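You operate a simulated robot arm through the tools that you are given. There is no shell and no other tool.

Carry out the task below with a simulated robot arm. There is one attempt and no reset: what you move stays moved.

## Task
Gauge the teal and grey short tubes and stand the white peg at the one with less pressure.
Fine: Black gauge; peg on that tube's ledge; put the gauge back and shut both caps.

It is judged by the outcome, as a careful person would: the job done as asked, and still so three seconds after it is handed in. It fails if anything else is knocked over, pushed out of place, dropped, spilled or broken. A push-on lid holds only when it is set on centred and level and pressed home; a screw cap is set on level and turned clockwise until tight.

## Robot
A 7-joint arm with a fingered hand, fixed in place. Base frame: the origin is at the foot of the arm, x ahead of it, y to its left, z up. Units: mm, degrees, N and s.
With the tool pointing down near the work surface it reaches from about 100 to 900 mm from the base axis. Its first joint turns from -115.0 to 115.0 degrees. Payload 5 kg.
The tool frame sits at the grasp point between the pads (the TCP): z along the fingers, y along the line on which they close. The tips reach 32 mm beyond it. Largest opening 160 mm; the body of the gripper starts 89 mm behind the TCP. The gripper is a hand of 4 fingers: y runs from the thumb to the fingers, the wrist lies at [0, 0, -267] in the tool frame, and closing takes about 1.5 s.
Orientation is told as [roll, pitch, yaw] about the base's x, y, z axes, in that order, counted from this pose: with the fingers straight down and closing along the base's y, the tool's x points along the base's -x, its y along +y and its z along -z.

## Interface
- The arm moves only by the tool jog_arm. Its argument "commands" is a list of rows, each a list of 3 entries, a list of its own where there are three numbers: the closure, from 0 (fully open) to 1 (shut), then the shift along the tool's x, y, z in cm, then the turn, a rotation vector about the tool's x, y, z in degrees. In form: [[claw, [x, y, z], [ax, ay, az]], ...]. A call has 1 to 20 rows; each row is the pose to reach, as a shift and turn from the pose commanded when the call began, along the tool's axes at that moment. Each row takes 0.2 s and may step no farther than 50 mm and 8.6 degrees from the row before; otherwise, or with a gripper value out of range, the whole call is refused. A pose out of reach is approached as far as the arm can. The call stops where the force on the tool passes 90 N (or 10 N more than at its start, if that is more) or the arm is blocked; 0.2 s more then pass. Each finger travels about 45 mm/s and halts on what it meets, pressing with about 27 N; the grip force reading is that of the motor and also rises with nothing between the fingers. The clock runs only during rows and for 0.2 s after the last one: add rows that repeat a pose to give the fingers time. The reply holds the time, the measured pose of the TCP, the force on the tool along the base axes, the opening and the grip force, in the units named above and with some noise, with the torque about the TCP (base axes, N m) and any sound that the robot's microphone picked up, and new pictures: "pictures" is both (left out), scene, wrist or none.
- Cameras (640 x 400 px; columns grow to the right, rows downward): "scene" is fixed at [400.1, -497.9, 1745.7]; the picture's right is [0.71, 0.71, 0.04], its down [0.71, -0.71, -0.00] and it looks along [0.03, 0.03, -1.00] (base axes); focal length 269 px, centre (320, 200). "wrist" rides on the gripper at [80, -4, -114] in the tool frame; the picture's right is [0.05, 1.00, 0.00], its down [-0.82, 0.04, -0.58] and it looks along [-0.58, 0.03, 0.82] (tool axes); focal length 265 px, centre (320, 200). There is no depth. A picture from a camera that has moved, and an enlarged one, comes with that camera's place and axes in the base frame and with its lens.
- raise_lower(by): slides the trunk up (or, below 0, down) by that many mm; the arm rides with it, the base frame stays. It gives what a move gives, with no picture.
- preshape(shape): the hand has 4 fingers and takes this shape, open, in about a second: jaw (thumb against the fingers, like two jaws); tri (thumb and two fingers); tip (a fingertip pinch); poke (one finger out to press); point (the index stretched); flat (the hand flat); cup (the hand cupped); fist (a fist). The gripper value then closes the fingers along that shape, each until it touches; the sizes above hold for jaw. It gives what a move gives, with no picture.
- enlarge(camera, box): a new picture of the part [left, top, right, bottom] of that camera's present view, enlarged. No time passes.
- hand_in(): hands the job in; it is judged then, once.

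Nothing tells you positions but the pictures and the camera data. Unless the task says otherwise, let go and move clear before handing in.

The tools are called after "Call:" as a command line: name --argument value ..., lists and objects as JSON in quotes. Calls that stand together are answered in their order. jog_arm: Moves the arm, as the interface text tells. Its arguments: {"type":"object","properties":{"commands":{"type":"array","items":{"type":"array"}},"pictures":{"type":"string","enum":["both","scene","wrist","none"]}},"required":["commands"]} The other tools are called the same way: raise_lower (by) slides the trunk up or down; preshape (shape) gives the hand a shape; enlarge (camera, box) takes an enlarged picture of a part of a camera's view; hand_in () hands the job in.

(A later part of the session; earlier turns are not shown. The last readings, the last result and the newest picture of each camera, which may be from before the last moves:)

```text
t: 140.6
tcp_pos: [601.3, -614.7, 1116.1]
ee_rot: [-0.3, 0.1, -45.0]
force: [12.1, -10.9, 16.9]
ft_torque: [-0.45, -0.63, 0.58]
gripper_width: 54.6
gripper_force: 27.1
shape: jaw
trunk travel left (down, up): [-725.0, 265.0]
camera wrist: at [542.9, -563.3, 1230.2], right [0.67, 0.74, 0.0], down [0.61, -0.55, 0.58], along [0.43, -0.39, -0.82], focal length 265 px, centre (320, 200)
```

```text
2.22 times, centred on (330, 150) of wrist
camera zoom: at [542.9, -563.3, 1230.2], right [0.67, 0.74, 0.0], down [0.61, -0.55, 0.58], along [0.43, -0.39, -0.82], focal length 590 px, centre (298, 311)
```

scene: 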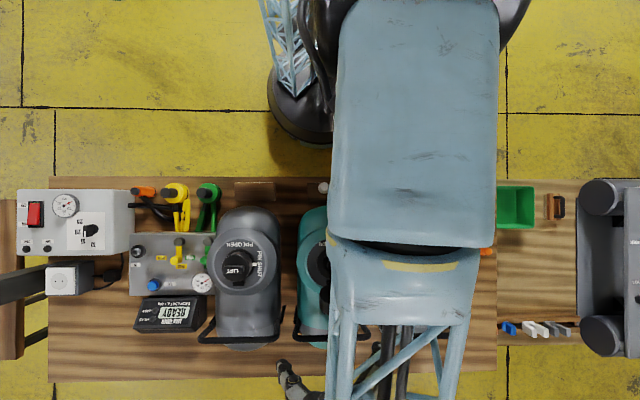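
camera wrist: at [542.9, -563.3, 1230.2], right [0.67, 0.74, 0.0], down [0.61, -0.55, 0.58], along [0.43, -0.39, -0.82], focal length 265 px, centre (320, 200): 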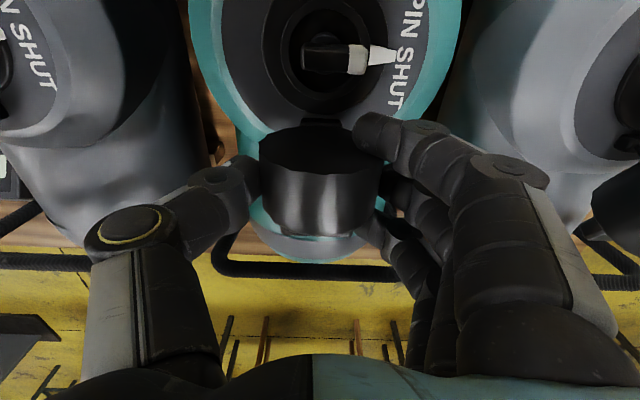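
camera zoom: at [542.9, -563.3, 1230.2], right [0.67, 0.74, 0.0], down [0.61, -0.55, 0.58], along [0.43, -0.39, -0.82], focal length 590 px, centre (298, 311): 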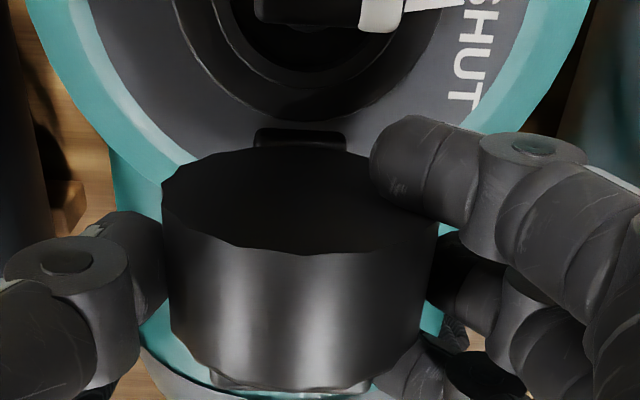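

The cap has rotated about 30° toward closing. I'll keep following the arc, slightly higher to ease the load.

Call:
jog_arm --commands '[[0.7, [0.7, 0, -0.35], [0, 0, 0]], [0.7, [1.4, 0, -0.45], [0, 0, 0]], [0.7, [2.1, 0, -0.4], [0, 0, 0]], [0.7, [2.1, 0, -0.4], [0, 0, 0]]]' --pictures "wrist"

Call:
enlarge --camera "wrist" --box '[200, 60, 460, 240]'

```text
t: 141.6
tcp_pos: [587.4, -602.0, 1119.3]
ee_rot: [-0.1, 0.2, -44.9]
force: [15.3, -14.9, 6.9]
ft_torque: [-0.83, -1.35, 0.12]
gripper_width: 54.8
gripper_force: 26.1
shape: jaw
trunk travel left (down, up): [-725.0, 265.0]
camera wrist: at [529.2, -549.3, 1232.9], right [0.67, 0.74, 0.0], down [0.61, -0.55, 0.57], along [0.43, -0.39, -0.82], focal length 265 px, centre (320, 200)
```

wrist: 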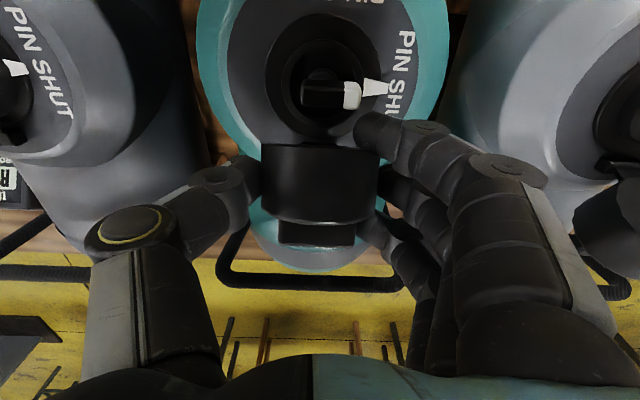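

```text
2.22 times, centred on (330, 150) of wrist
camera zoom: at [529.2, -549.3, 1232.9], right [0.67, 0.74, 0.0], down [0.61, -0.55, 0.57], along [0.43, -0.39, -0.82], focal length 590 px, centre (298, 311)
```

zoom: 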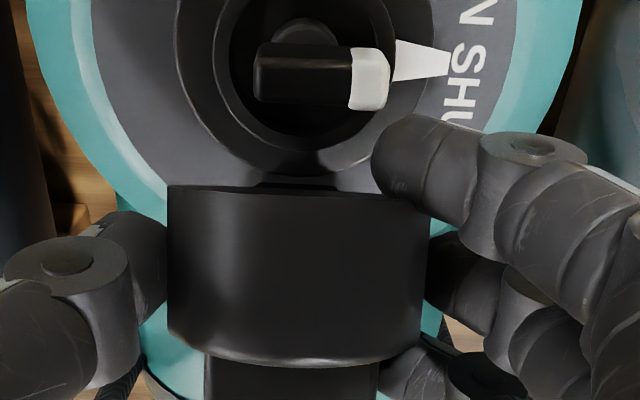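

The cap is now past vertical. I'll continue over and down.

Call:
jog_arm --commands '[[0.7, [0.8, 0, 0.25], [0, 0, 0]], [0.7, [1.6, 0, 0.7], [0, 0, 0]], [0.7, [2.3, 0, 1.25], [0, 0, 0]], [0.7, [2.9, 0, 1.8], [0, 0, 0]], [0.7, [2.9, 0, 1.8], [0, 0, 0]]]' --pictures "wrist"

Call:
enlarge --camera "wrist" --box '[200, 60, 460, 240]'

```text
t: 142.8
tcp_pos: [562.1, -576.7, 1100.6]
ee_rot: [-0.2, 0.4, -45.1]
force: [-17.8, 11.2, 9.6]
ft_torque: [0.45, 0.56, -0.16]
gripper_width: 54.3
gripper_force: 27.1
shape: jaw
trunk travel left (down, up): [-725.0, 265.0]
camera wrist: at [503.8, -524.7, 1215.2], right [0.67, 0.74, 0.0], down [0.61, -0.55, 0.57], along [0.42, -0.38, -0.82], focal length 265 px, centre (320, 200)
```

wrist: 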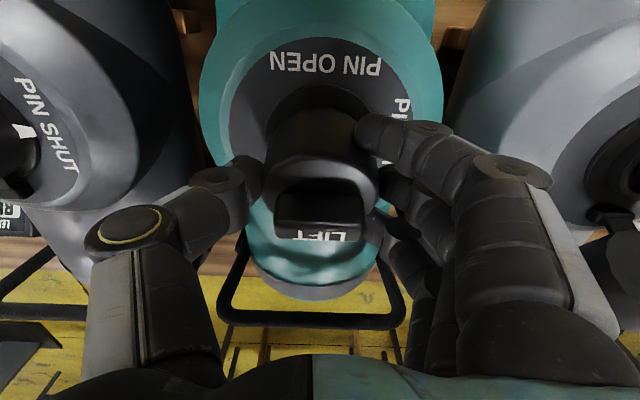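

```text
2.22 times, centred on (330, 150) of wrist
camera zoom: at [503.8, -524.7, 1215.2], right [0.67, 0.74, 0.0], down [0.61, -0.55, 0.57], along [0.42, -0.38, -0.82], focal length 590 px, centre (298, 311)
```

zoom: 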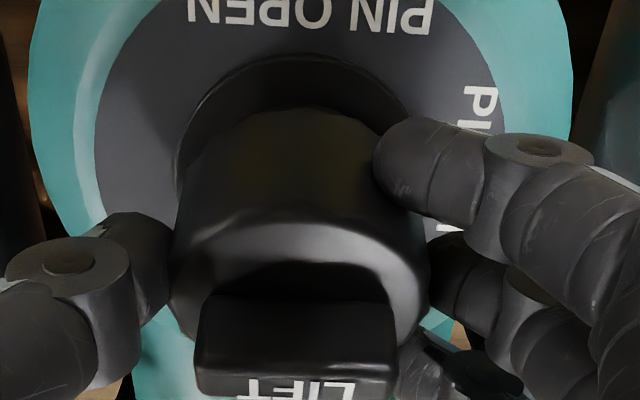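

The cap has come over the valve with LIFT on top. I'll ease it down onto the rim.

Call:
jog_arm --commands '[[0.7, [0.2, 0, 0.4], [0, 0, 0]], [0.7, [0.3, 0, 0.8], [0, 0, 0]], [0.7, [0.3, 0, 1.2], [0, 0, 0]], [0.7, [0.3, 0, 1.2], [0, 0, 0]]]' --pictures "wrist"

Call:
enlarge --camera "wrist" --box '[200, 60, 460, 240]'

```text
t: 143.8
tcp_pos: [559.0, -574.0, 1091.8]
ee_rot: [-0.3, 0.2, -45.0]
force: [-33.7, 21.0, 27.7]
ft_torque: [0.07, 0.62, -0.31]
gripper_width: 55.2
gripper_force: 26.8
shape: jaw
trunk travel left (down, up): [-725.0, 265.0]
camera wrist: at [501.5, -521.5, 1206.7], right [0.67, 0.74, 0.0], down [0.61, -0.55, 0.58], along [0.43, -0.39, -0.82], focal length 265 px, centre (320, 200)
```

wrist: 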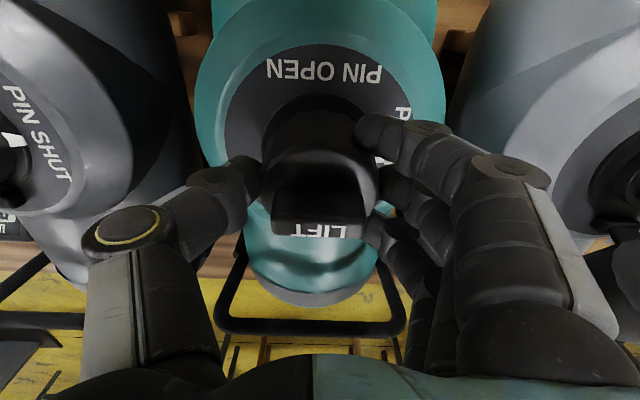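

```text
2.22 times, centred on (330, 150) of wrist
camera zoom: at [501.5, -521.5, 1206.7], right [0.67, 0.74, 0.0], down [0.61, -0.55, 0.58], along [0.43, -0.39, -0.82], focal length 590 px, centre (298, 311)
```

zoom: 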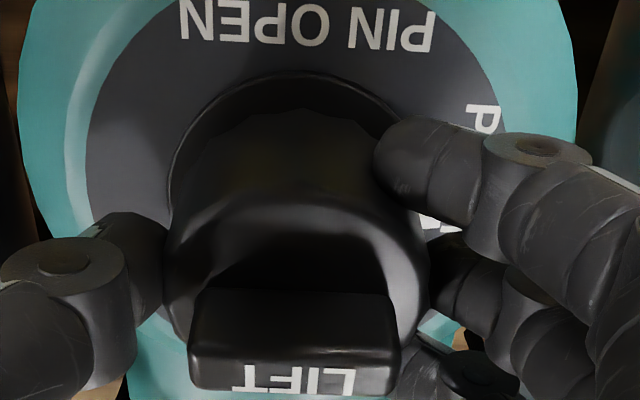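

The cap is nearly level over the valve, and the remaining load is just finger friction. I'll let go so that it settles, then press it home from above.

Call:
jog_arm --commands '[[0.6, [0, 0, 0], [0, 0, 0]], [0.5, [0, 0, 0], [0, 0, 0]], [0.4, [0, 0, 0], [0, 0, 0]], [0.35, [0, 0, -0.5], [0, 0, 0]], [0.35, [0, 0, -0.5], [0, 0, 0]]]' --pictures "wrist"

Call:
enlarge --camera "wrist" --box '[200, 60, 460, 240]'

```text
t: 145.0
tcp_pos: [564.2, -576.6, 1094.5]
ee_rot: [0.0, 0.3, -44.9]
force: [-0.5, 0.3, 1.0]
ft_torque: [0.01, 0.01, 0.01]
gripper_width: 103.6
gripper_force: 0.0
shape: jaw
trunk travel left (down, up): [-725.0, 265.0]
camera wrist: at [506.1, -525.4, 1208.7], right [0.67, 0.74, 0.0], down [0.61, -0.55, 0.57], along [0.42, -0.39, -0.82], focal length 265 px, centre (320, 200)
```

wrist: 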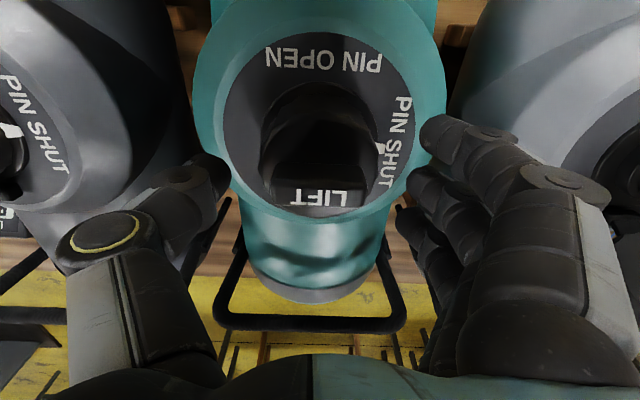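

```text
2.22 times, centred on (330, 150) of wrist
camera zoom: at [506.1, -525.4, 1208.7], right [0.67, 0.74, 0.0], down [0.61, -0.55, 0.57], along [0.42, -0.39, -0.82], focal length 590 px, centre (298, 311)
```

zoom: 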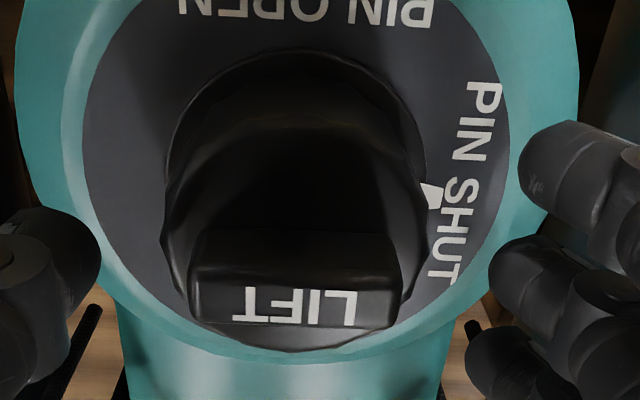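

The cap has settled onto the valve. I'll rise, close the fingers, and press down on its centre.

Call:
jog_arm --commands '[[0.3, [0, 0, -4.5], [0, 0, 0]], [0.4, [0.2, 0, -9], [0, 0, 0]], [0.6, [0.4, -0.1, -11], [0, 0, 0]], [0.8, [0.4, -0.1, -11], [0, 0, 0]], [1, [0.4, -0.1, -11], [0, 0, 0]], [1, [0.4, -0.1, -11], [0, 0, 0]], [1, [0.4, -0.1, -11], [0, 0, 0]], [1, [0.4, -0.1, -11], [0, 0, 0]], [1, [0.4, -0.1, -11], [0, 0, 0]]]'

Call:
enlarge --camera "wrist" --box '[220, 40, 420, 220]'

```text
t: 147.0
tcp_pos: [559.2, -574.7, 1204.2]
ee_rot: [-0.3, 0.2, -45.0]
force: [-0.8, -0.1, -0.5]
ft_torque: [0.01, 0.01, 0.01]
gripper_width: 0.0
gripper_force: 26.7
shape: jaw
trunk travel left (down, up): [-725.0, 265.0]
camera wrist: at [501.6, -523.4, 1318.8], right [0.67, 0.74, 0.0], down [0.61, -0.55, 0.57], along [0.42, -0.39, -0.82], focal length 265 px, centre (320, 200)
```

scene: 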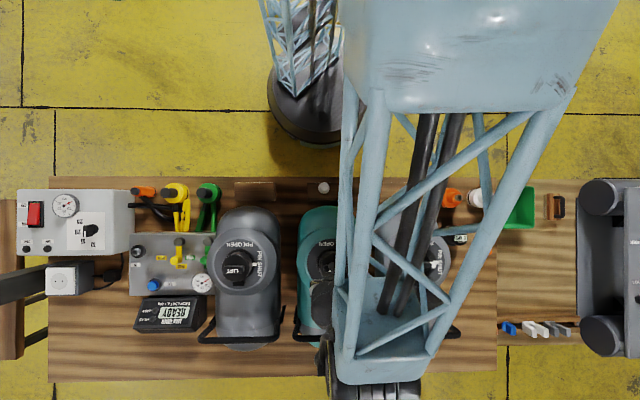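
wrist: 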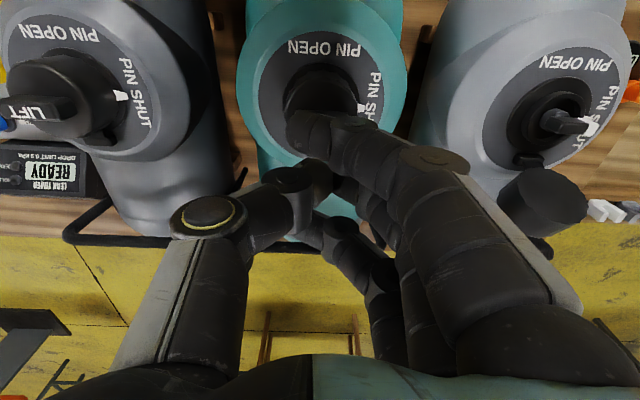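

```text
2.22 times, centred on (320, 130) of wrist
camera zoom: at [501.6, -523.4, 1318.8], right [0.67, 0.74, 0.0], down [0.61, -0.55, 0.57], along [0.42, -0.39, -0.82], focal length 590 px, centre (320, 356)
```

zoom: 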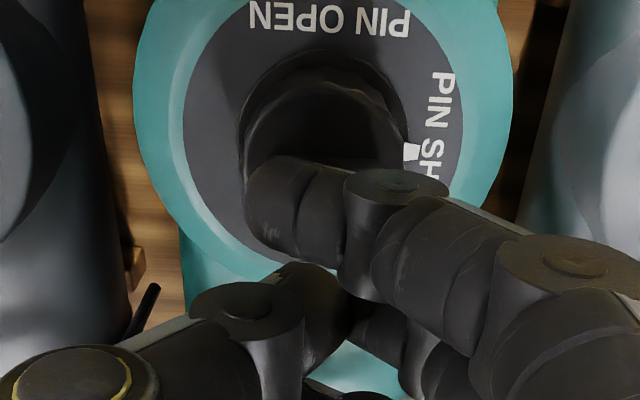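

I'm centred over the cap with the fingers closed. I'll press down in steps.

Call:
jog_arm --commands '[[1, [0, 0, 2], [0, 0, 0]], [1, [0, 0, 4], [0, 0, 0]], [1, [0, 0, 6], [0, 0, 0]], [1, [0, 0, 6.5], [0, 0, 0]], [1, [0, 0, 6.5], [0, 0, 0]]]' --pictures "none"

Call:
jog_arm --commands '[[1, [0, 0, 0.4], [0, 0, 0]], [1, [0, 0, 0.8], [0, 0, 0]], [1, [0, 0, 0.8], [0, 0, 0]]]' --pictures "wrist"

```text
t: 148.2
tcp_pos: [561.0, -573.9, 1139.0]
ee_rot: [-0.2, 0.2, -45.0]
force: [0.8, 0.6, -0.4]
ft_torque: [-0.01, 0.0, -0.01]
gripper_width: 0.0
gripper_force: 27.2
shape: jaw
trunk travel left (down, up): [-725.0, 265.0]
```

```text
t: 149.0
tcp_pos: [560.4, -573.6, 1134.4]
ee_rot: [-0.3, -0.2, -45.0]
force: [-0.2, 1.8, 41.9]
ft_torque: [0.34, -0.4, 0.02]
gripper_width: 0.2
gripper_force: 26.9
shape: jaw
trunk travel left (down, up): [-725.0, 265.0]
camera wrist: at [501.8, -521.1, 1248.9], right [0.67, 0.74, 0.0], down [0.61, -0.54, 0.58], along [0.43, -0.39, -0.81], focal length 265 px, centre (320, 200)
```

wrist: 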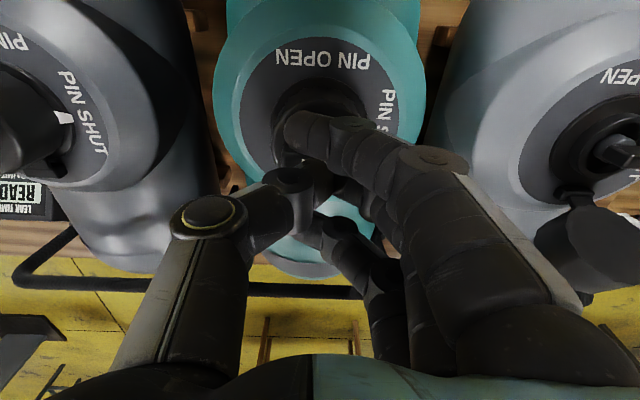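

42 N at the tab but about 11 mm off to one side. I'll shift and press harder, centred.

Call:
jog_arm --commands '[[1, [0, 0, -0.8], [0, 0, 0]], [1, [0, -1.0, -0.8], [0, 0, 0]], [1, [0, -1.0, 0], [0, 0, 0]], [1, [0, -1.0, 0.3], [0, 0, 0]], [1, [0, -1.0, 0.5], [0, 0, 0]], [1, [0, -1.0, 0.5], [0, 0, 0]]]' --pictures "wrist"

```text
t: 150.4
tcp_pos: [551.2, -578.1, 1132.6]
ee_rot: [-0.2, -0.3, -45.0]
force: [4.7, 11.0, 66.0]
ft_torque: [0.86, -0.88, 0.07]
gripper_width: 0.0
gripper_force: 26.9
shape: jaw
trunk travel left (down, up): [-725.0, 265.0]
camera wrist: at [493.7, -525.4, 1246.7], right [0.67, 0.74, 0.0], down [0.61, -0.54, 0.58], along [0.43, -0.39, -0.81], focal length 265 px, centre (320, 200)
```

wrist: 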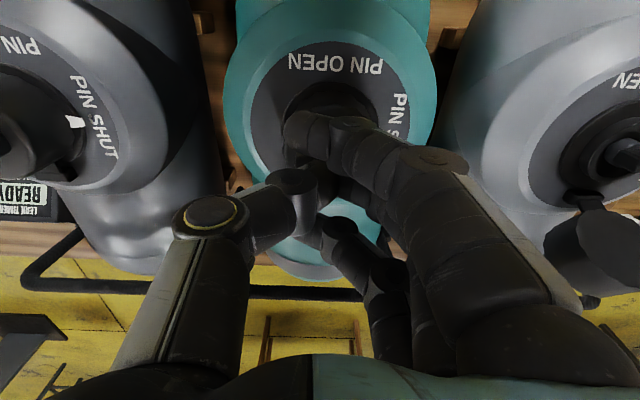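

66 N centred. I'll lift and check how the cap sits compared with the closed cap on the dark tube.

Call:
jog_arm --commands '[[1, [0, 0, -2], [0, 0, 0]], [1, [0, 0, -6], [0, 0, 0]], [1, [2, 1, -10], [0, 0, 0]], [1, [6, 1, -13], [0, 0, 0]], [1, [10, 1, -13], [0, 0, 0]], [1, [13, 1, -13], [0, 0, 0]], [1, [13, 1, -13], [0, 0, 0]]]'

Call:
enlarge --camera "wrist" --box '[220, 180, 420, 330]'

Call:
enlarge --camera "wrist" --box '[20, 180, 240, 340]'

```text
t: 152.0
tcp_pos: [469.1, -482.8, 1254.6]
ee_rot: [-0.1, 0.2, -45.0]
force: [-0.4, 0.4, 0.0]
ft_torque: [0.02, 0.03, 0.0]
gripper_width: 0.0
gripper_force: 27.1
shape: jaw
trunk travel left (down, up): [-725.0, 265.0]
camera wrist: at [411.0, -431.1, 1368.7], right [0.67, 0.74, 0.0], down [0.61, -0.55, 0.57], along [0.42, -0.39, -0.82], focal length 265 px, centre (320, 200)
```

scene: 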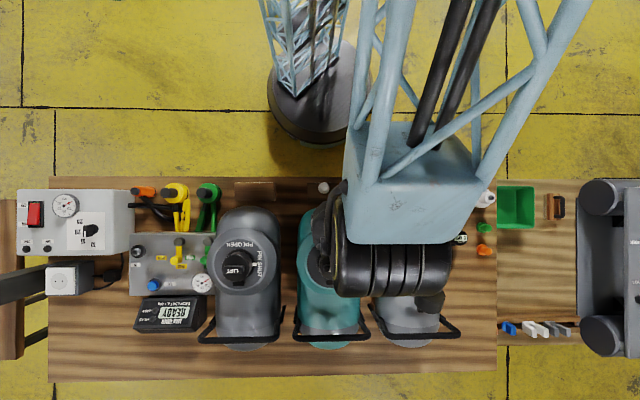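
wrist: 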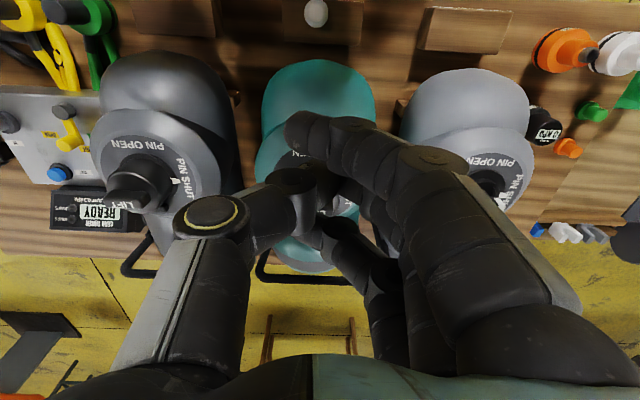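

```text
2.67 times, centred on (320, 255) of wrist
camera zoom: at [411.0, -431.1, 1368.7], right [0.67, 0.74, 0.0], down [0.61, -0.55, 0.57], along [0.42, -0.39, -0.82], focal length 708 px, centre (320, 53)
```

zoom: 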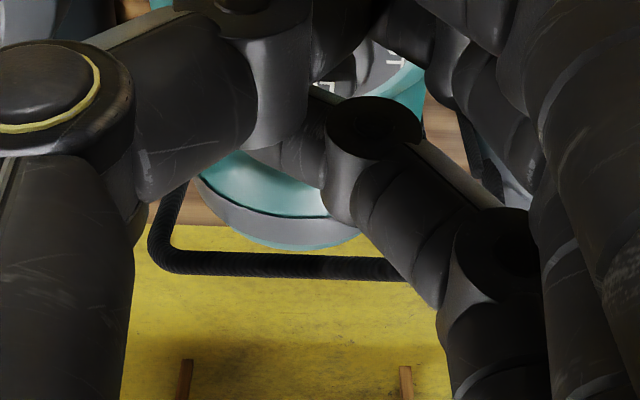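

```text
2.50 times, centred on (130, 260) of wrist
camera zoom: at [411.0, -431.1, 1368.7], right [0.67, 0.74, 0.0], down [0.61, -0.55, 0.57], along [0.42, -0.39, -0.82], focal length 664 px, centre (795, 50)
```

zoom: 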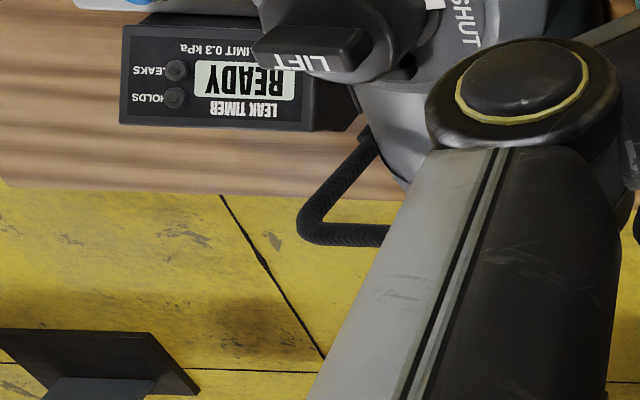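

The fingers block the view; I'll open them to look between.

Call:
jog_arm --commands '[[0.7, [0, 0, 0], [0, 0, 0]], [0.4, [0, 0, 0], [0, 0, 0]], [0.1, [0, 0, 0], [0, 0, 0]], [0, [0, 0, 0], [0, 0, 0]], [0, [0, 0, 0], [0, 0, 0]], [0, [0, 0, 0], [0, 0, 0]], [0, [0, 0, 0], [0, 0, 0]], [0, [0, 0, 0], [0, 0, 0]]]' --pictures "wrist"

Call:
enlarge --camera "wrist" --box '[240, 100, 400, 240]'

Call:
enlarge --camera "wrist" --box '[80, 110, 220, 230]'

Call:
enlarge --camera "scene" --box '[300, 235, 370, 295]'

```text
t: 153.8
tcp_pos: [468.3, -482.7, 1254.3]
ee_rot: [-0.2, 0.2, -44.9]
force: [-0.4, -0.1, 0.9]
ft_torque: [-0.04, 0.02, -0.02]
gripper_width: 137.5
gripper_force: 0.0
shape: jaw
trunk travel left (down, up): [-725.0, 265.0]
camera wrist: at [410.8, -430.6, 1369.3], right [0.67, 0.74, 0.0], down [0.61, -0.55, 0.57], along [0.42, -0.39, -0.82], focal length 265 px, centre (320, 200)
```

wrist: 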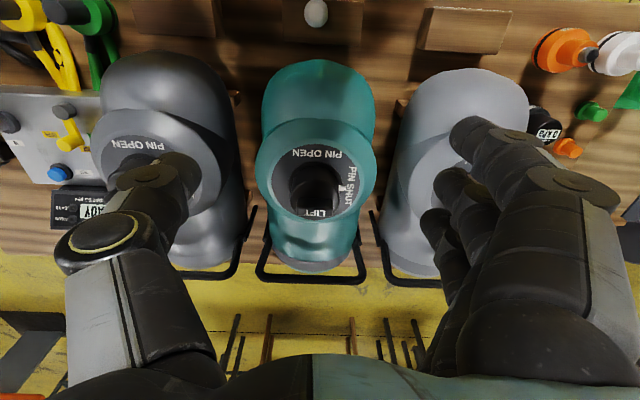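

```text
2.86 times, centred on (320, 170) of wrist
camera zoom: at [410.8, -430.6, 1369.3], right [0.67, 0.74, 0.0], down [0.61, -0.55, 0.57], along [0.42, -0.39, -0.82], focal length 758 px, centre (320, 286)
```

zoom: 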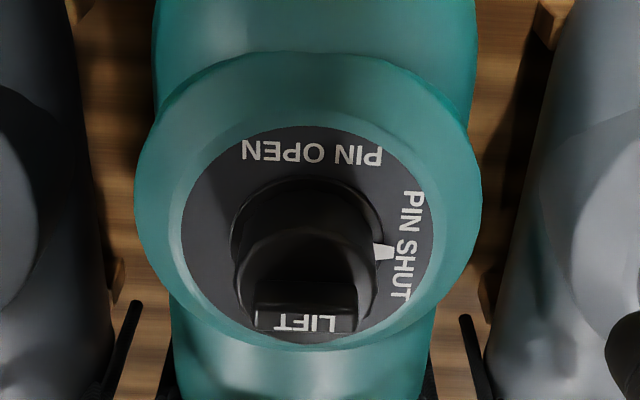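

```text
3.33 times, centred on (150, 170) of wrist
camera zoom: at [410.8, -430.6, 1369.3], right [0.67, 0.74, 0.0], down [0.61, -0.55, 0.57], along [0.42, -0.39, -0.82], focal length 885 px, centre (887, 300)
```

zoom: 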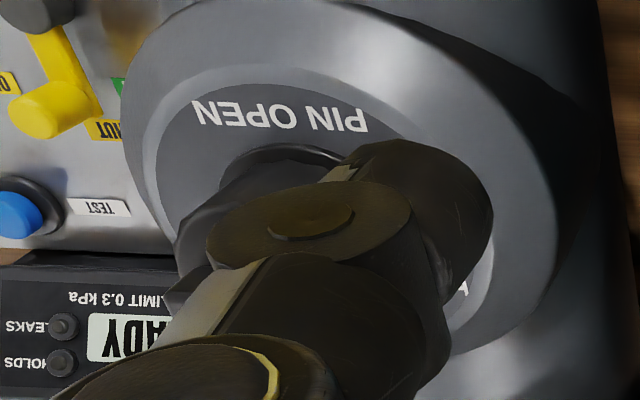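

```text
6.67 times, centred on (335, 265) of scene
camera zoom: at [400.1, -497.9, 1745.7], right [0.71, 0.71, 0.04], down [0.71, -0.71, 0.0], along [0.03, 0.03, -1.0], focal length 1794 px, centre (220, -233)
```

zoom: 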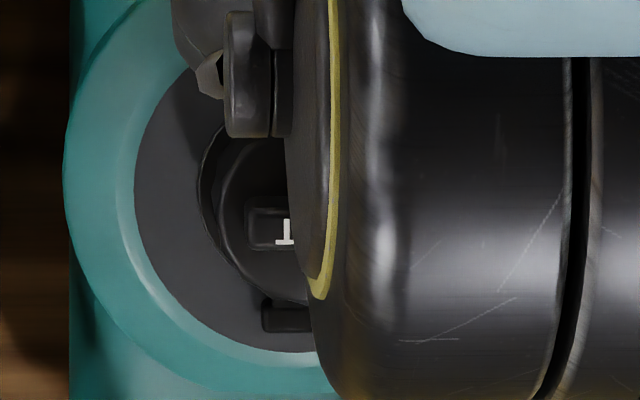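

The teal cap sits on the valve with LIFT on top. To verify that it's fully home, I'll view the factory-closed dark cap from the same relative spot for comparison.

Call:
jog_arm --commands '[[0, [0, -4, 0], [0, 0, 0]], [0, [0, -8, 0], [0, 0, 0]], [0, [0, -12, 0], [0, 0, 0]], [0, [0, -16, 0], [0, 0, 0]], [0, [0, -20, 0], [0, 0, 0]], [0, [0, -24, 0], [0, 0, 0]], [0, [0, -24, 0], [0, 0, 0]]]'

Call:
enlarge --camera "wrist" --box '[240, 100, 400, 240]'

Call:
enlarge --camera "scene" --box '[300, 235, 370, 295]'

```text
t: 155.4
tcp_pos: [301.2, -650.8, 1258.3]
ee_rot: [-0.2, 0.3, -45.0]
force: [0.3, -0.7, 0.4]
ft_torque: [-0.01, 0.02, 0.0]
gripper_width: 159.8
gripper_force: 0.1
shape: jaw
trunk travel left (down, up): [-725.0, 265.0]
camera wrist: at [243.4, -599.2, 1371.9], right [0.67, 0.74, 0.0], down [0.61, -0.55, 0.57], along [0.43, -0.39, -0.82], focal length 265 px, centre (320, 200)
```

scene: 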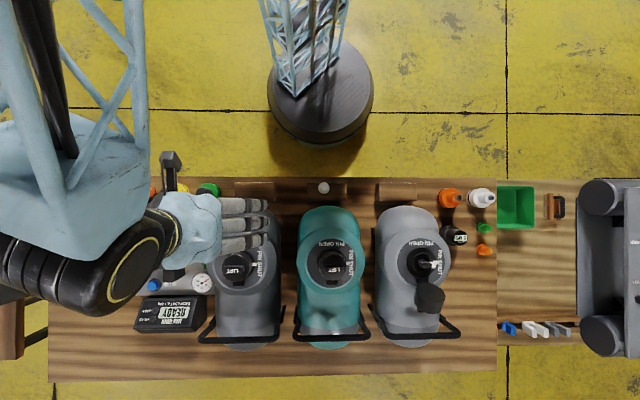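
wrist: 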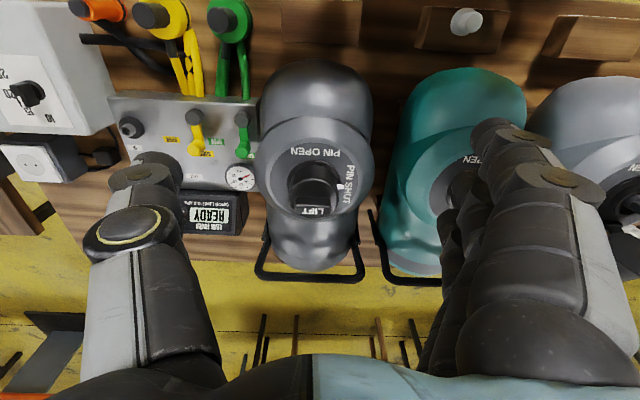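

```text
2.86 times, centred on (320, 170) of wrist
camera zoom: at [243.4, -599.2, 1371.9], right [0.67, 0.74, 0.0], down [0.61, -0.55, 0.57], along [0.43, -0.39, -0.82], focal length 758 px, centre (320, 286)
```

zoom: 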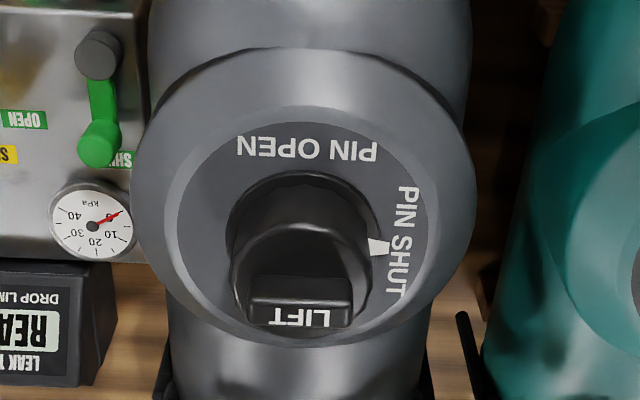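

```text
6.67 times, centred on (335, 265) of scene
camera zoom: at [400.1, -497.9, 1745.7], right [0.71, 0.71, 0.04], down [0.71, -0.71, 0.0], along [0.03, 0.03, -1.0], focal length 1794 px, centre (220, -233)
```

zoom: 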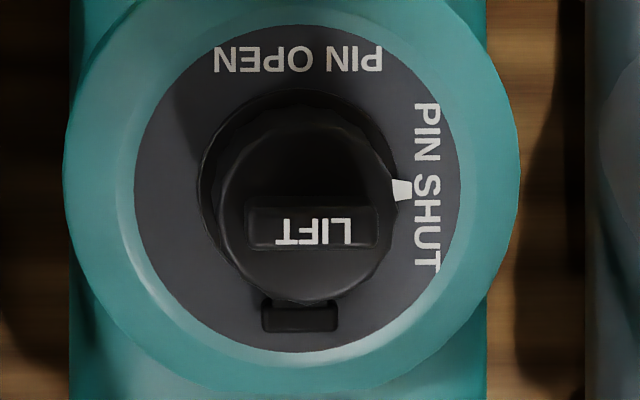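

The teal cap sits exactly as high as the closed dark cap, so it is home. Now for the grey cap: I'll travel over and repeat the same procedure.

Call:
jog_arm --commands '[[0, [-1.9, 4.3, 0], [0, 0, 0]], [0, [-3.8, 8.6, 0], [0, 0, 0]], [0, [-5.7, 12.9, 0], [0, 0, 0]], [0, [-7.6, 17.2, 0], [0, 0, 0]], [0, [-9.5, 21.5, 0], [0, 0, 0]], [0, [-11.5, 25.9, 0], [0, 0, 0]], [0, [-13.4, 30.2, 0], [0, 0, 0]], [0, [-15.3, 34.5, 0], [0, 0, 0]], [0, [-17.2, 38.8, 0], [0, 0, 0]], [0, [-19.1, 43.1, 0], [0, 0, 0]], [0, [-21.16, 47.6, 1.5], [0, 0, 0]], [0, [-21.16, 47.6, 3.5], [0, 0, 0]], [0, [-21.16, 47.6, 3.5], [0, 0, 0]]]' --pictures "wrist"

Call:
enlarge --camera "wrist" --box '[220, 40, 420, 180]'

```text
refused: row 11 steps farther than a row can; nothing moved
```

```text
2.86 times, centred on (320, 110) of wrist
camera zoom: at [243.4, -599.2, 1371.9], right [0.67, 0.74, 0.0], down [0.61, -0.55, 0.57], along [0.43, -0.39, -0.82], focal length 758 px, centre (320, 457)
```

zoom: 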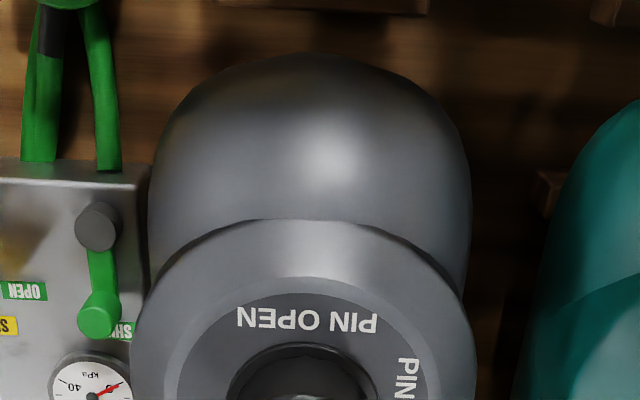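

One step was slightly too long, so nothing moved. I'll resend with an extra row.

Call:
jog_arm --commands '[[0, [-1.9, 4.3, 0], [0, 0, 0]], [0, [-3.8, 8.6, 0], [0, 0, 0]], [0, [-5.7, 12.9, 0], [0, 0, 0]], [0, [-7.6, 17.2, 0], [0, 0, 0]], [0, [-9.5, 21.5, 0], [0, 0, 0]], [0, [-11.4, 25.8, 0], [0, 0, 0]], [0, [-13.3, 30.1, 0], [0, 0, 0]], [0, [-15.2, 34.4, 0], [0, 0, 0]], [0, [-17.1, 38.7, 0], [0, 0, 0]], [0, [-19.1, 43.0, 0], [0, 0, 0]], [0, [-21.16, 47.0, 0], [0, 0, 0]], [0, [-21.16, 47.6, 3.5], [0, 0, 0]], [0, [-21.16, 47.6, 3.5], [0, 0, 0]]]' --pictures "wrist"

Call:
enlarge --camera "wrist" --box '[220, 40, 420, 180]'

```text
t: 158.2
tcp_pos: [785.7, -466.1, 1218.7]
ee_rot: [0.0, 0.2, -45.0]
force: [-0.1, -0.3, 0.6]
ft_torque: [-0.02, 0.01, 0.01]
gripper_width: 159.9
gripper_force: 0.1
shape: jaw
trunk travel left (down, up): [-725.0, 265.0]
camera wrist: at [727.6, -414.1, 1333.2], right [0.67, 0.74, 0.0], down [0.61, -0.55, 0.57], along [0.43, -0.39, -0.82], focal length 265 px, centre (320, 200)
```

wrist: 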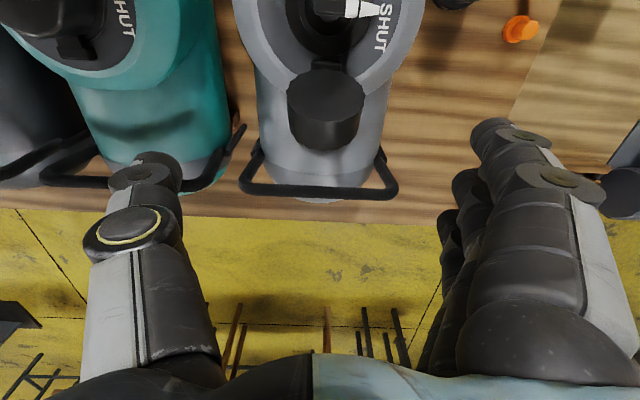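

```text
2.86 times, centred on (320, 110) of wrist
camera zoom: at [727.6, -414.1, 1333.2], right [0.67, 0.74, 0.0], down [0.61, -0.55, 0.57], along [0.43, -0.39, -0.82], focal length 758 px, centre (320, 457)
```

zoom: 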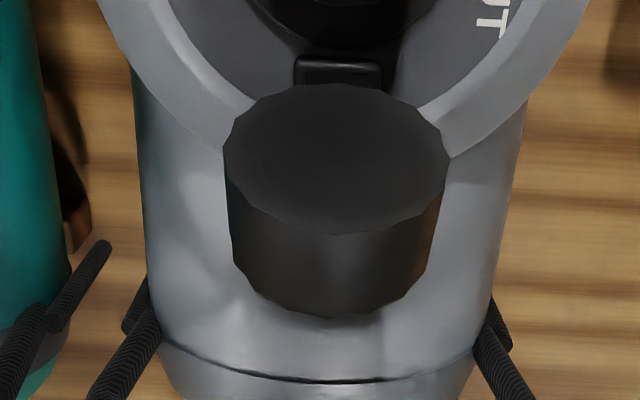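

The grey cap is in the same posture, centred at p≈229. I'll descend with the fingers on both sides.

Call:
jog_arm --commands '[[0.15, [0, 0.3, 3], [0, 0, 0]], [0.3, [0, 0.3, 6], [0, 0, 0]], [0.32, [0, 0.3, 9], [0, 0, 0]], [0.32, [0, 0.3, 11.6], [0, 0, 0]], [0.32, [0, 0.3, 11.6], [0, 0, 0]]]' --pictures "wrist"

Call:
enlarge --camera "wrist" --box '[200, 60, 460, 240]'

```text
t: 159.4
tcp_pos: [785.2, -464.6, 1105.4]
ee_rot: [-0.3, 0.2, -45.0]
force: [0.3, -0.3, -0.4]
ft_torque: [-0.02, -0.01, 0.01]
gripper_width: 109.3
gripper_force: 0.1
shape: jaw
trunk travel left (down, up): [-725.0, 265.0]
camera wrist: at [727.8, -412.2, 1219.7], right [0.67, 0.74, 0.0], down [0.61, -0.55, 0.57], along [0.43, -0.39, -0.82], focal length 265 px, centre (320, 200)
```

wrist: 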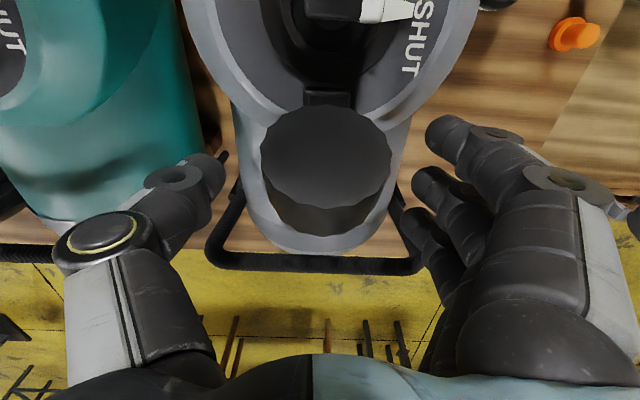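

```text
2.22 times, centred on (330, 150) of wrist
camera zoom: at [727.8, -412.2, 1219.7], right [0.67, 0.74, 0.0], down [0.61, -0.55, 0.57], along [0.43, -0.39, -0.82], focal length 590 px, centre (298, 311)
```

zoom: 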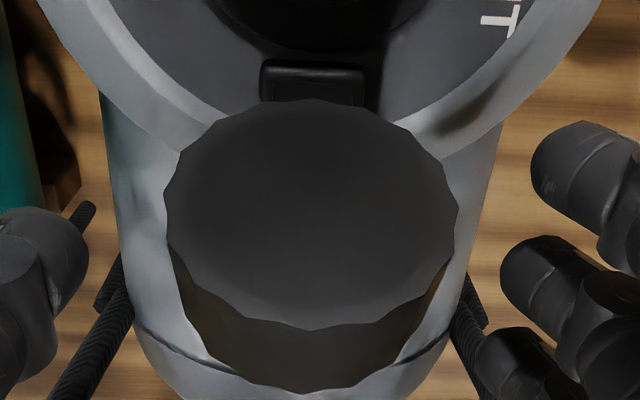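

I'm about 3 mm off-centre; I'll shift and close on the cap's sides.

Call:
jog_arm --commands '[[0.42, [0, 0.3, 0.1], [0, 0, 0]], [0.5, [0, 0.3, 0.1], [0, 0, 0]], [0.58, [0, 0.3, 0.1], [0, 0, 0]], [0.66, [0, 0.3, 0.1], [0, 0, 0]], [0.7, [0, 0.3, 0.1], [0, 0, 0]], [0.7, [0, 0.3, 0.1], [0, 0, 0]]]' --pictures "wrist"

Call:
enlarge --camera "wrist" --box '[200, 60, 460, 240]'

```text
t: 160.8
tcp_pos: [787.8, -462.6, 1102.9]
ee_rot: [-0.2, 0.2, -44.9]
force: [0.7, 0.6, -0.3]
ft_torque: [0.02, -0.1, 0.08]
gripper_width: 56.0
gripper_force: 27.6
shape: jaw
trunk travel left (down, up): [-725.0, 265.0]
camera wrist: at [730.4, -409.9, 1218.5], right [0.67, 0.74, 0.0], down [0.61, -0.55, 0.57], along [0.43, -0.39, -0.82], focal length 265 px, centre (320, 200)
```

wrist: 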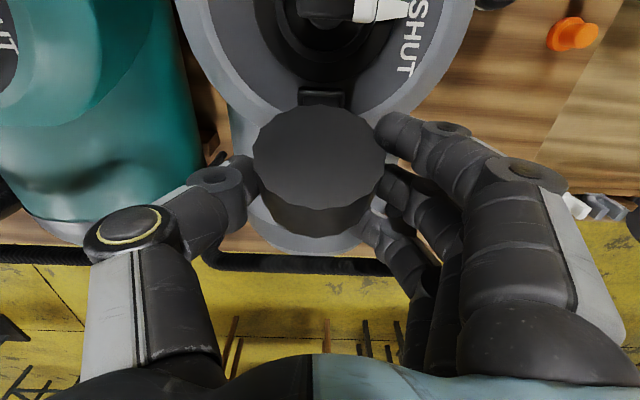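

```text
2.22 times, centred on (330, 150) of wrist
camera zoom: at [730.4, -409.9, 1218.5], right [0.67, 0.74, 0.0], down [0.61, -0.55, 0.57], along [0.43, -0.39, -0.82], focal length 590 px, centre (298, 311)
```

zoom: 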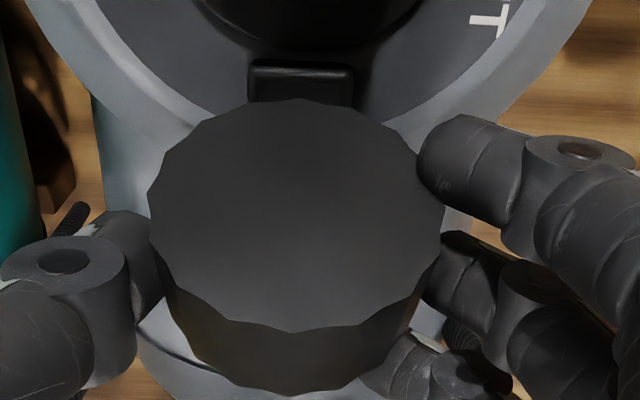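

Same grip as before. I'll carry the cap along the same arc.

Call:
jog_arm --commands '[[0.7, [0.5, 0, -0.36], [0, 0, 0]], [0.7, [1.08, 0, -0.68], [0, 0, 0]], [0.7, [1.75, 0, -1.0], [0, 0, 0]], [0.7, [2.45, 0, -1.25], [0, 0, 0]], [0.7, [3.15, 0, -1.47], [0, 0, 0]], [0.7, [3.85, 0, -1.57], [0, 0, 0]], [0.7, [4.55, 0, -1.52], [0, 0, 0]], [0.7, [4.55, 0, -1.52], [0, 0, 0]]]' --pictures "wrist"

Call:
enlarge --camera "wrist" --box '[200, 60, 460, 240]'

```text
t: 162.6
tcp_pos: [758.3, -432.2, 1120.5]
ee_rot: [-0.1, -0.3, -45.3]
force: [28.9, -31.8, 20.8]
ft_torque: [-1.87, -2.43, -1.03]
gripper_width: 54.4
gripper_force: 27.2
shape: jaw
trunk travel left (down, up): [-725.0, 265.0]
camera wrist: at [700.8, -380.7, 1233.7], right [0.67, 0.74, 0.0], down [0.6, -0.55, 0.58], along [0.43, -0.39, -0.81], focal length 265 px, centre (320, 200)
```

wrist: 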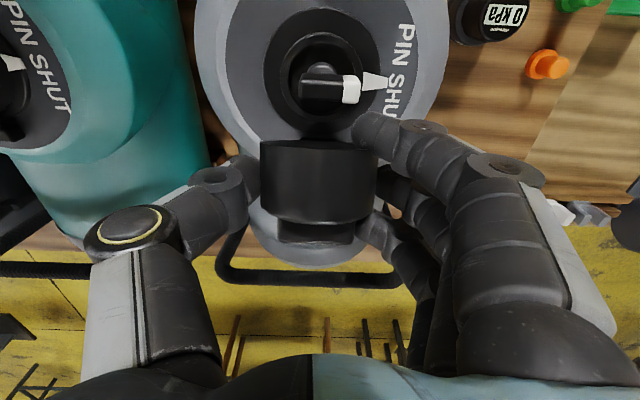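

```text
2.22 times, centred on (330, 150) of wrist
camera zoom: at [700.8, -380.7, 1233.7], right [0.67, 0.74, 0.0], down [0.6, -0.55, 0.58], along [0.43, -0.39, -0.81], focal length 590 px, centre (298, 311)
```

zoom: 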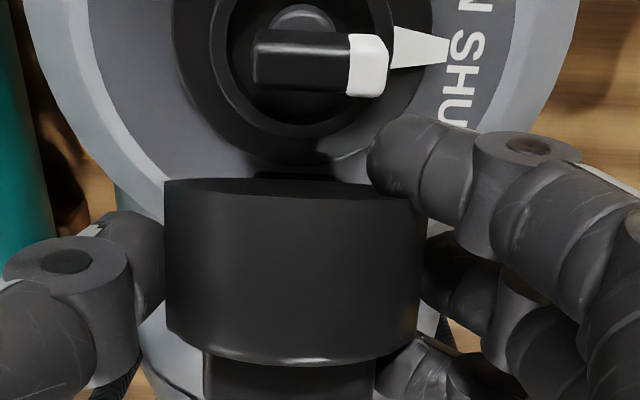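

The cap is near vertical, with a bit more resistance. I'll continue slightly higher along the arc.

Call:
jog_arm --commands '[[0.7, [0.3, 0, -0.3], [0, 0, 0]], [0.7, [0.8, 0, -0.15], [0, 0, 0]], [0.7, [1.4, 0, 0.3], [0, 0, 0]], [0.7, [2.0, 0, 0.8], [0, 0, 0]], [0.7, [2.5, 0, 1.3], [0, 0, 0]], [0.7, [2.9, 0, 1.8], [0, 0, 0]], [0.7, [2.9, 0, 1.8], [0, 0, 0]]]' --pictures "wrist"

Call:
enlarge --camera "wrist" --box '[200, 60, 460, 240]'

```text
t: 163.6
tcp_pos: [756.5, -429.1, 1121.5]
ee_rot: [0.1, -2.1, -45.3]
force: [25.0, -35.3, -1.3]
ft_torque: [-2.24, -2.22, -0.6]
gripper_width: 53.9
gripper_force: 26.6
shape: jaw
trunk travel left (down, up): [-725.0, 265.0]
stopped in row 4: the force on the tool passed its limit at 92 N (the readings are from after the stop); the commanded pose is now the measured one
camera wrist: at [695.4, -374.5, 1231.6], right [0.67, 0.74, 0.0], down [0.59, -0.54, 0.61], along [0.45, -0.41, -0.79], focal length 265 px, centre (320, 200)
```

wrist: 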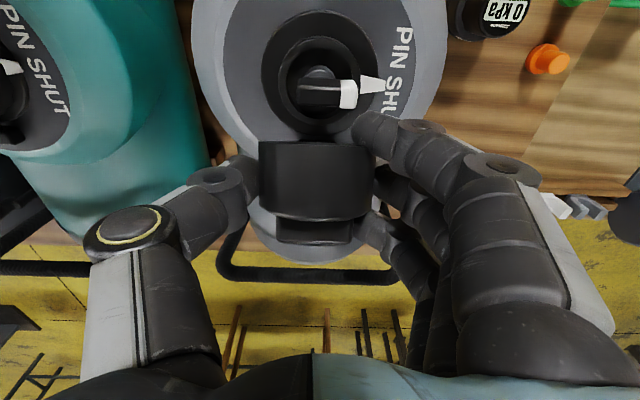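

```text
2.22 times, centred on (330, 150) of wrist
camera zoom: at [695.4, -374.5, 1231.6], right [0.67, 0.74, 0.0], down [0.59, -0.54, 0.61], along [0.45, -0.41, -0.79], focal length 590 px, centre (298, 311)
```

zoom: 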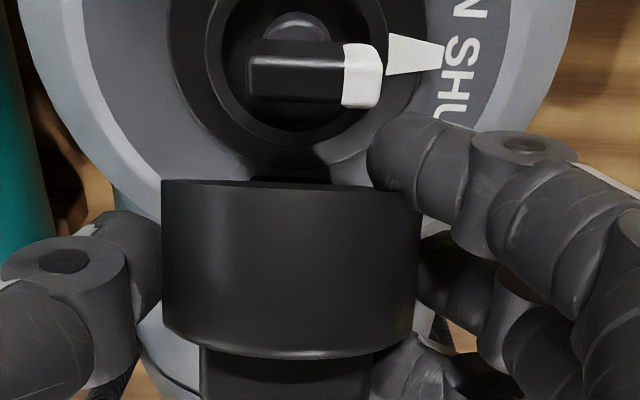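

The cap isn't turning within the fingers this time, so I'll rotate the hand with it about the hinge instead.

Call:
jog_arm --commands '[[0.7, [0.5, 0, 0.05], [0, -4, 0]], [0.7, [1.09, 0, 0.2], [0, -8, 0]], [0.7, [1.6, 0, 0.35], [0, -12, 0]], [0.7, [2.13, 0, 0.57], [0, -16, 0]], [0.7, [2.13, 0, 0.57], [0, -16, 0]]]' --pictures "wrist"

Call:
enlarge --camera "wrist" --box '[200, 60, 460, 240]'

```text
t: 164.8
tcp_pos: [743.8, -412.9, 1115.4]
ee_rot: [0.3, -17.9, -45.3]
force: [25.5, -48.2, 12.2]
ft_torque: [-2.81, -2.68, -1.12]
gripper_width: 54.3
gripper_force: 26.7
shape: jaw
trunk travel left (down, up): [-725.0, 265.0]
camera wrist: at [662.0, -339.2, 1198.9], right [0.67, 0.74, -0.01], down [0.45, -0.4, 0.8], along [0.59, -0.54, -0.6], focal length 265 px, centre (320, 200)
```

wrist: 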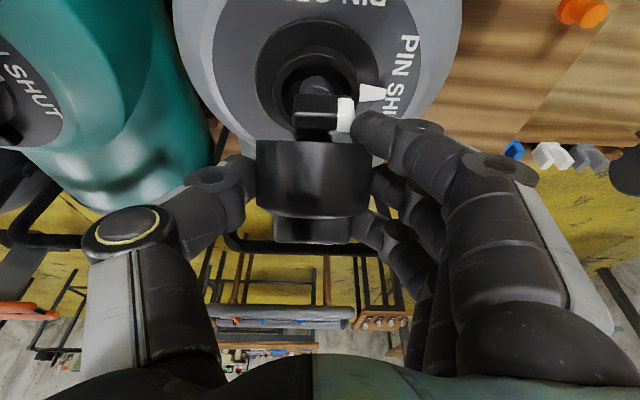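

```text
2.22 times, centred on (330, 150) of wrist
camera zoom: at [662.0, -339.2, 1198.9], right [0.67, 0.74, -0.01], down [0.45, -0.4, 0.8], along [0.59, -0.54, -0.6], focal length 590 px, centre (298, 311)
```

zoom: 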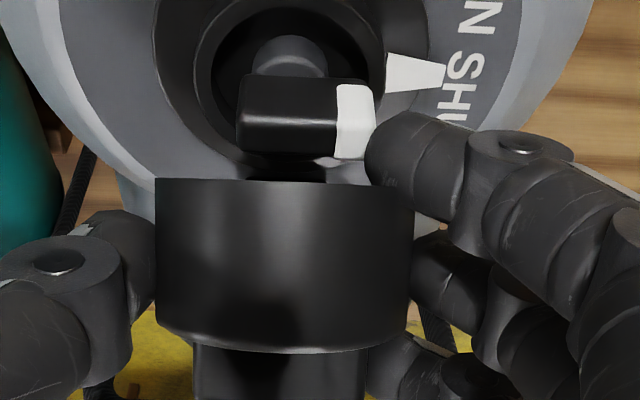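

The reaction passes through the hinge, meaning I'm pulling the cap away from it. I'll relieve a few millimetres toward the hinge and keep rotating.

Call:
jog_arm --commands '[[0.7, [-0.3, -0.15, 0.1], [0, 0, 0]], [0.7, [0.1, -0.15, 0.2], [0, -4, 0]], [0.7, [0.7, -0.15, 0.35], [0, -8, 0]], [0.7, [0.7, -0.15, 0.35], [0, -8, 0]]]' --pictures "wrist"

```text
t: 165.8
tcp_pos: [737.3, -406.9, 1110.0]
ee_rot: [0.5, -25.8, -45.3]
force: [18.0, -34.2, 19.7]
ft_torque: [-2.14, -2.32, -0.7]
gripper_width: 54.7
gripper_force: 26.9
shape: jaw
trunk travel left (down, up): [-725.0, 265.0]
camera wrist: at [648.7, -325.5, 1178.4], right [0.67, 0.74, -0.02], down [0.37, -0.32, 0.88], along [0.64, -0.6, -0.48], focal length 265 px, centre (320, 200)
```

wrist: 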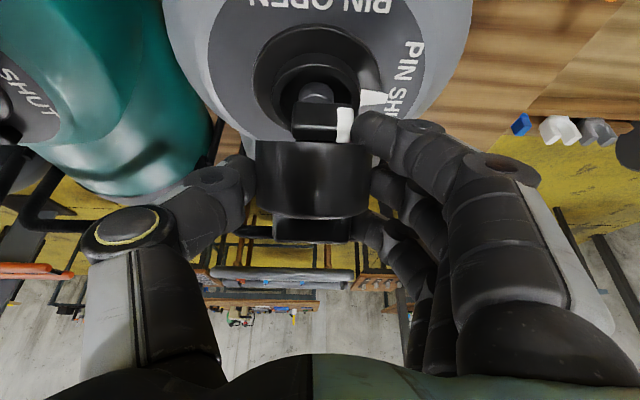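

It's progressing; the cap is about two-thirds closed. I'll correct the radius and continue rotating in steps.

Call:
jog_arm --commands '[[0.7, [-0.2, -0.1, 0.4], [0, -2, 0]], [0.7, [-0.07, -0.1, 0.75], [0, -8, 0]], [0.7, [0.4, -0.1, 0.9], [0, -12, 0]], [0.7, [0.86, -0.1, 1.0], [0, -16, 0]], [0.7, [0.86, -0.1, 1.0], [0, -16, 0]]]' --pictures "wrist"

Call:
enlarge --camera "wrist" --box '[200, 60, 460, 240]'

```text
t: 167.0
tcp_pos: [727.5, -400.4, 1099.6]
ee_rot: [0.3, -41.8, -45.3]
force: [-19.4, 16.6, 44.3]
ft_torque: [-0.59, -0.65, 0.44]
gripper_width: 56.6
gripper_force: 27.3
shape: jaw
trunk travel left (down, up): [-725.0, 265.0]
camera wrist: at [629.7, -308.5, 1130.5], right [0.68, 0.73, -0.03], down [0.18, -0.13, 0.97], along [0.71, -0.67, -0.22], focal length 265 px, centre (320, 200)
```

wrist: 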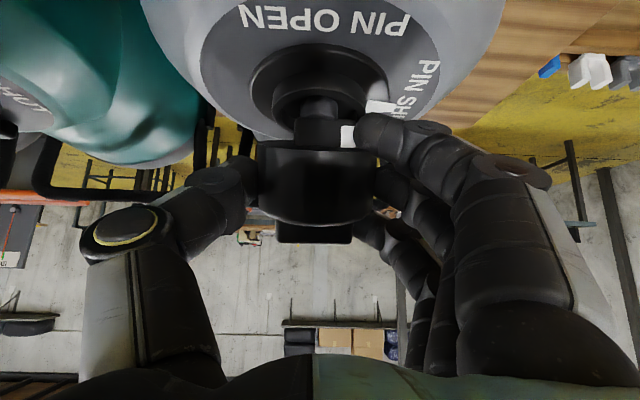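

```text
2.22 times, centred on (330, 150) of wrist
camera zoom: at [629.7, -308.5, 1130.5], right [0.68, 0.73, -0.03], down [0.18, -0.13, 0.97], along [0.71, -0.67, -0.22], focal length 590 px, centre (298, 311)
```

zoom: 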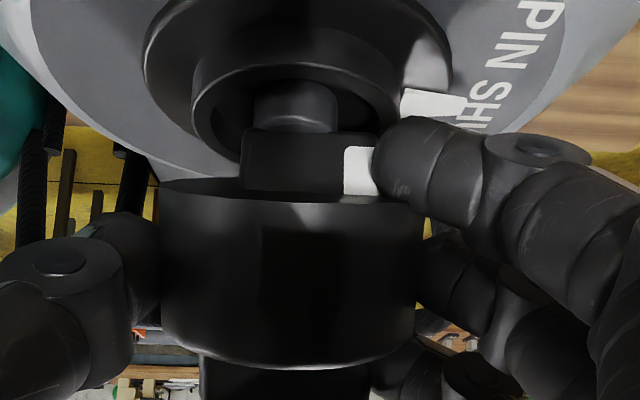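

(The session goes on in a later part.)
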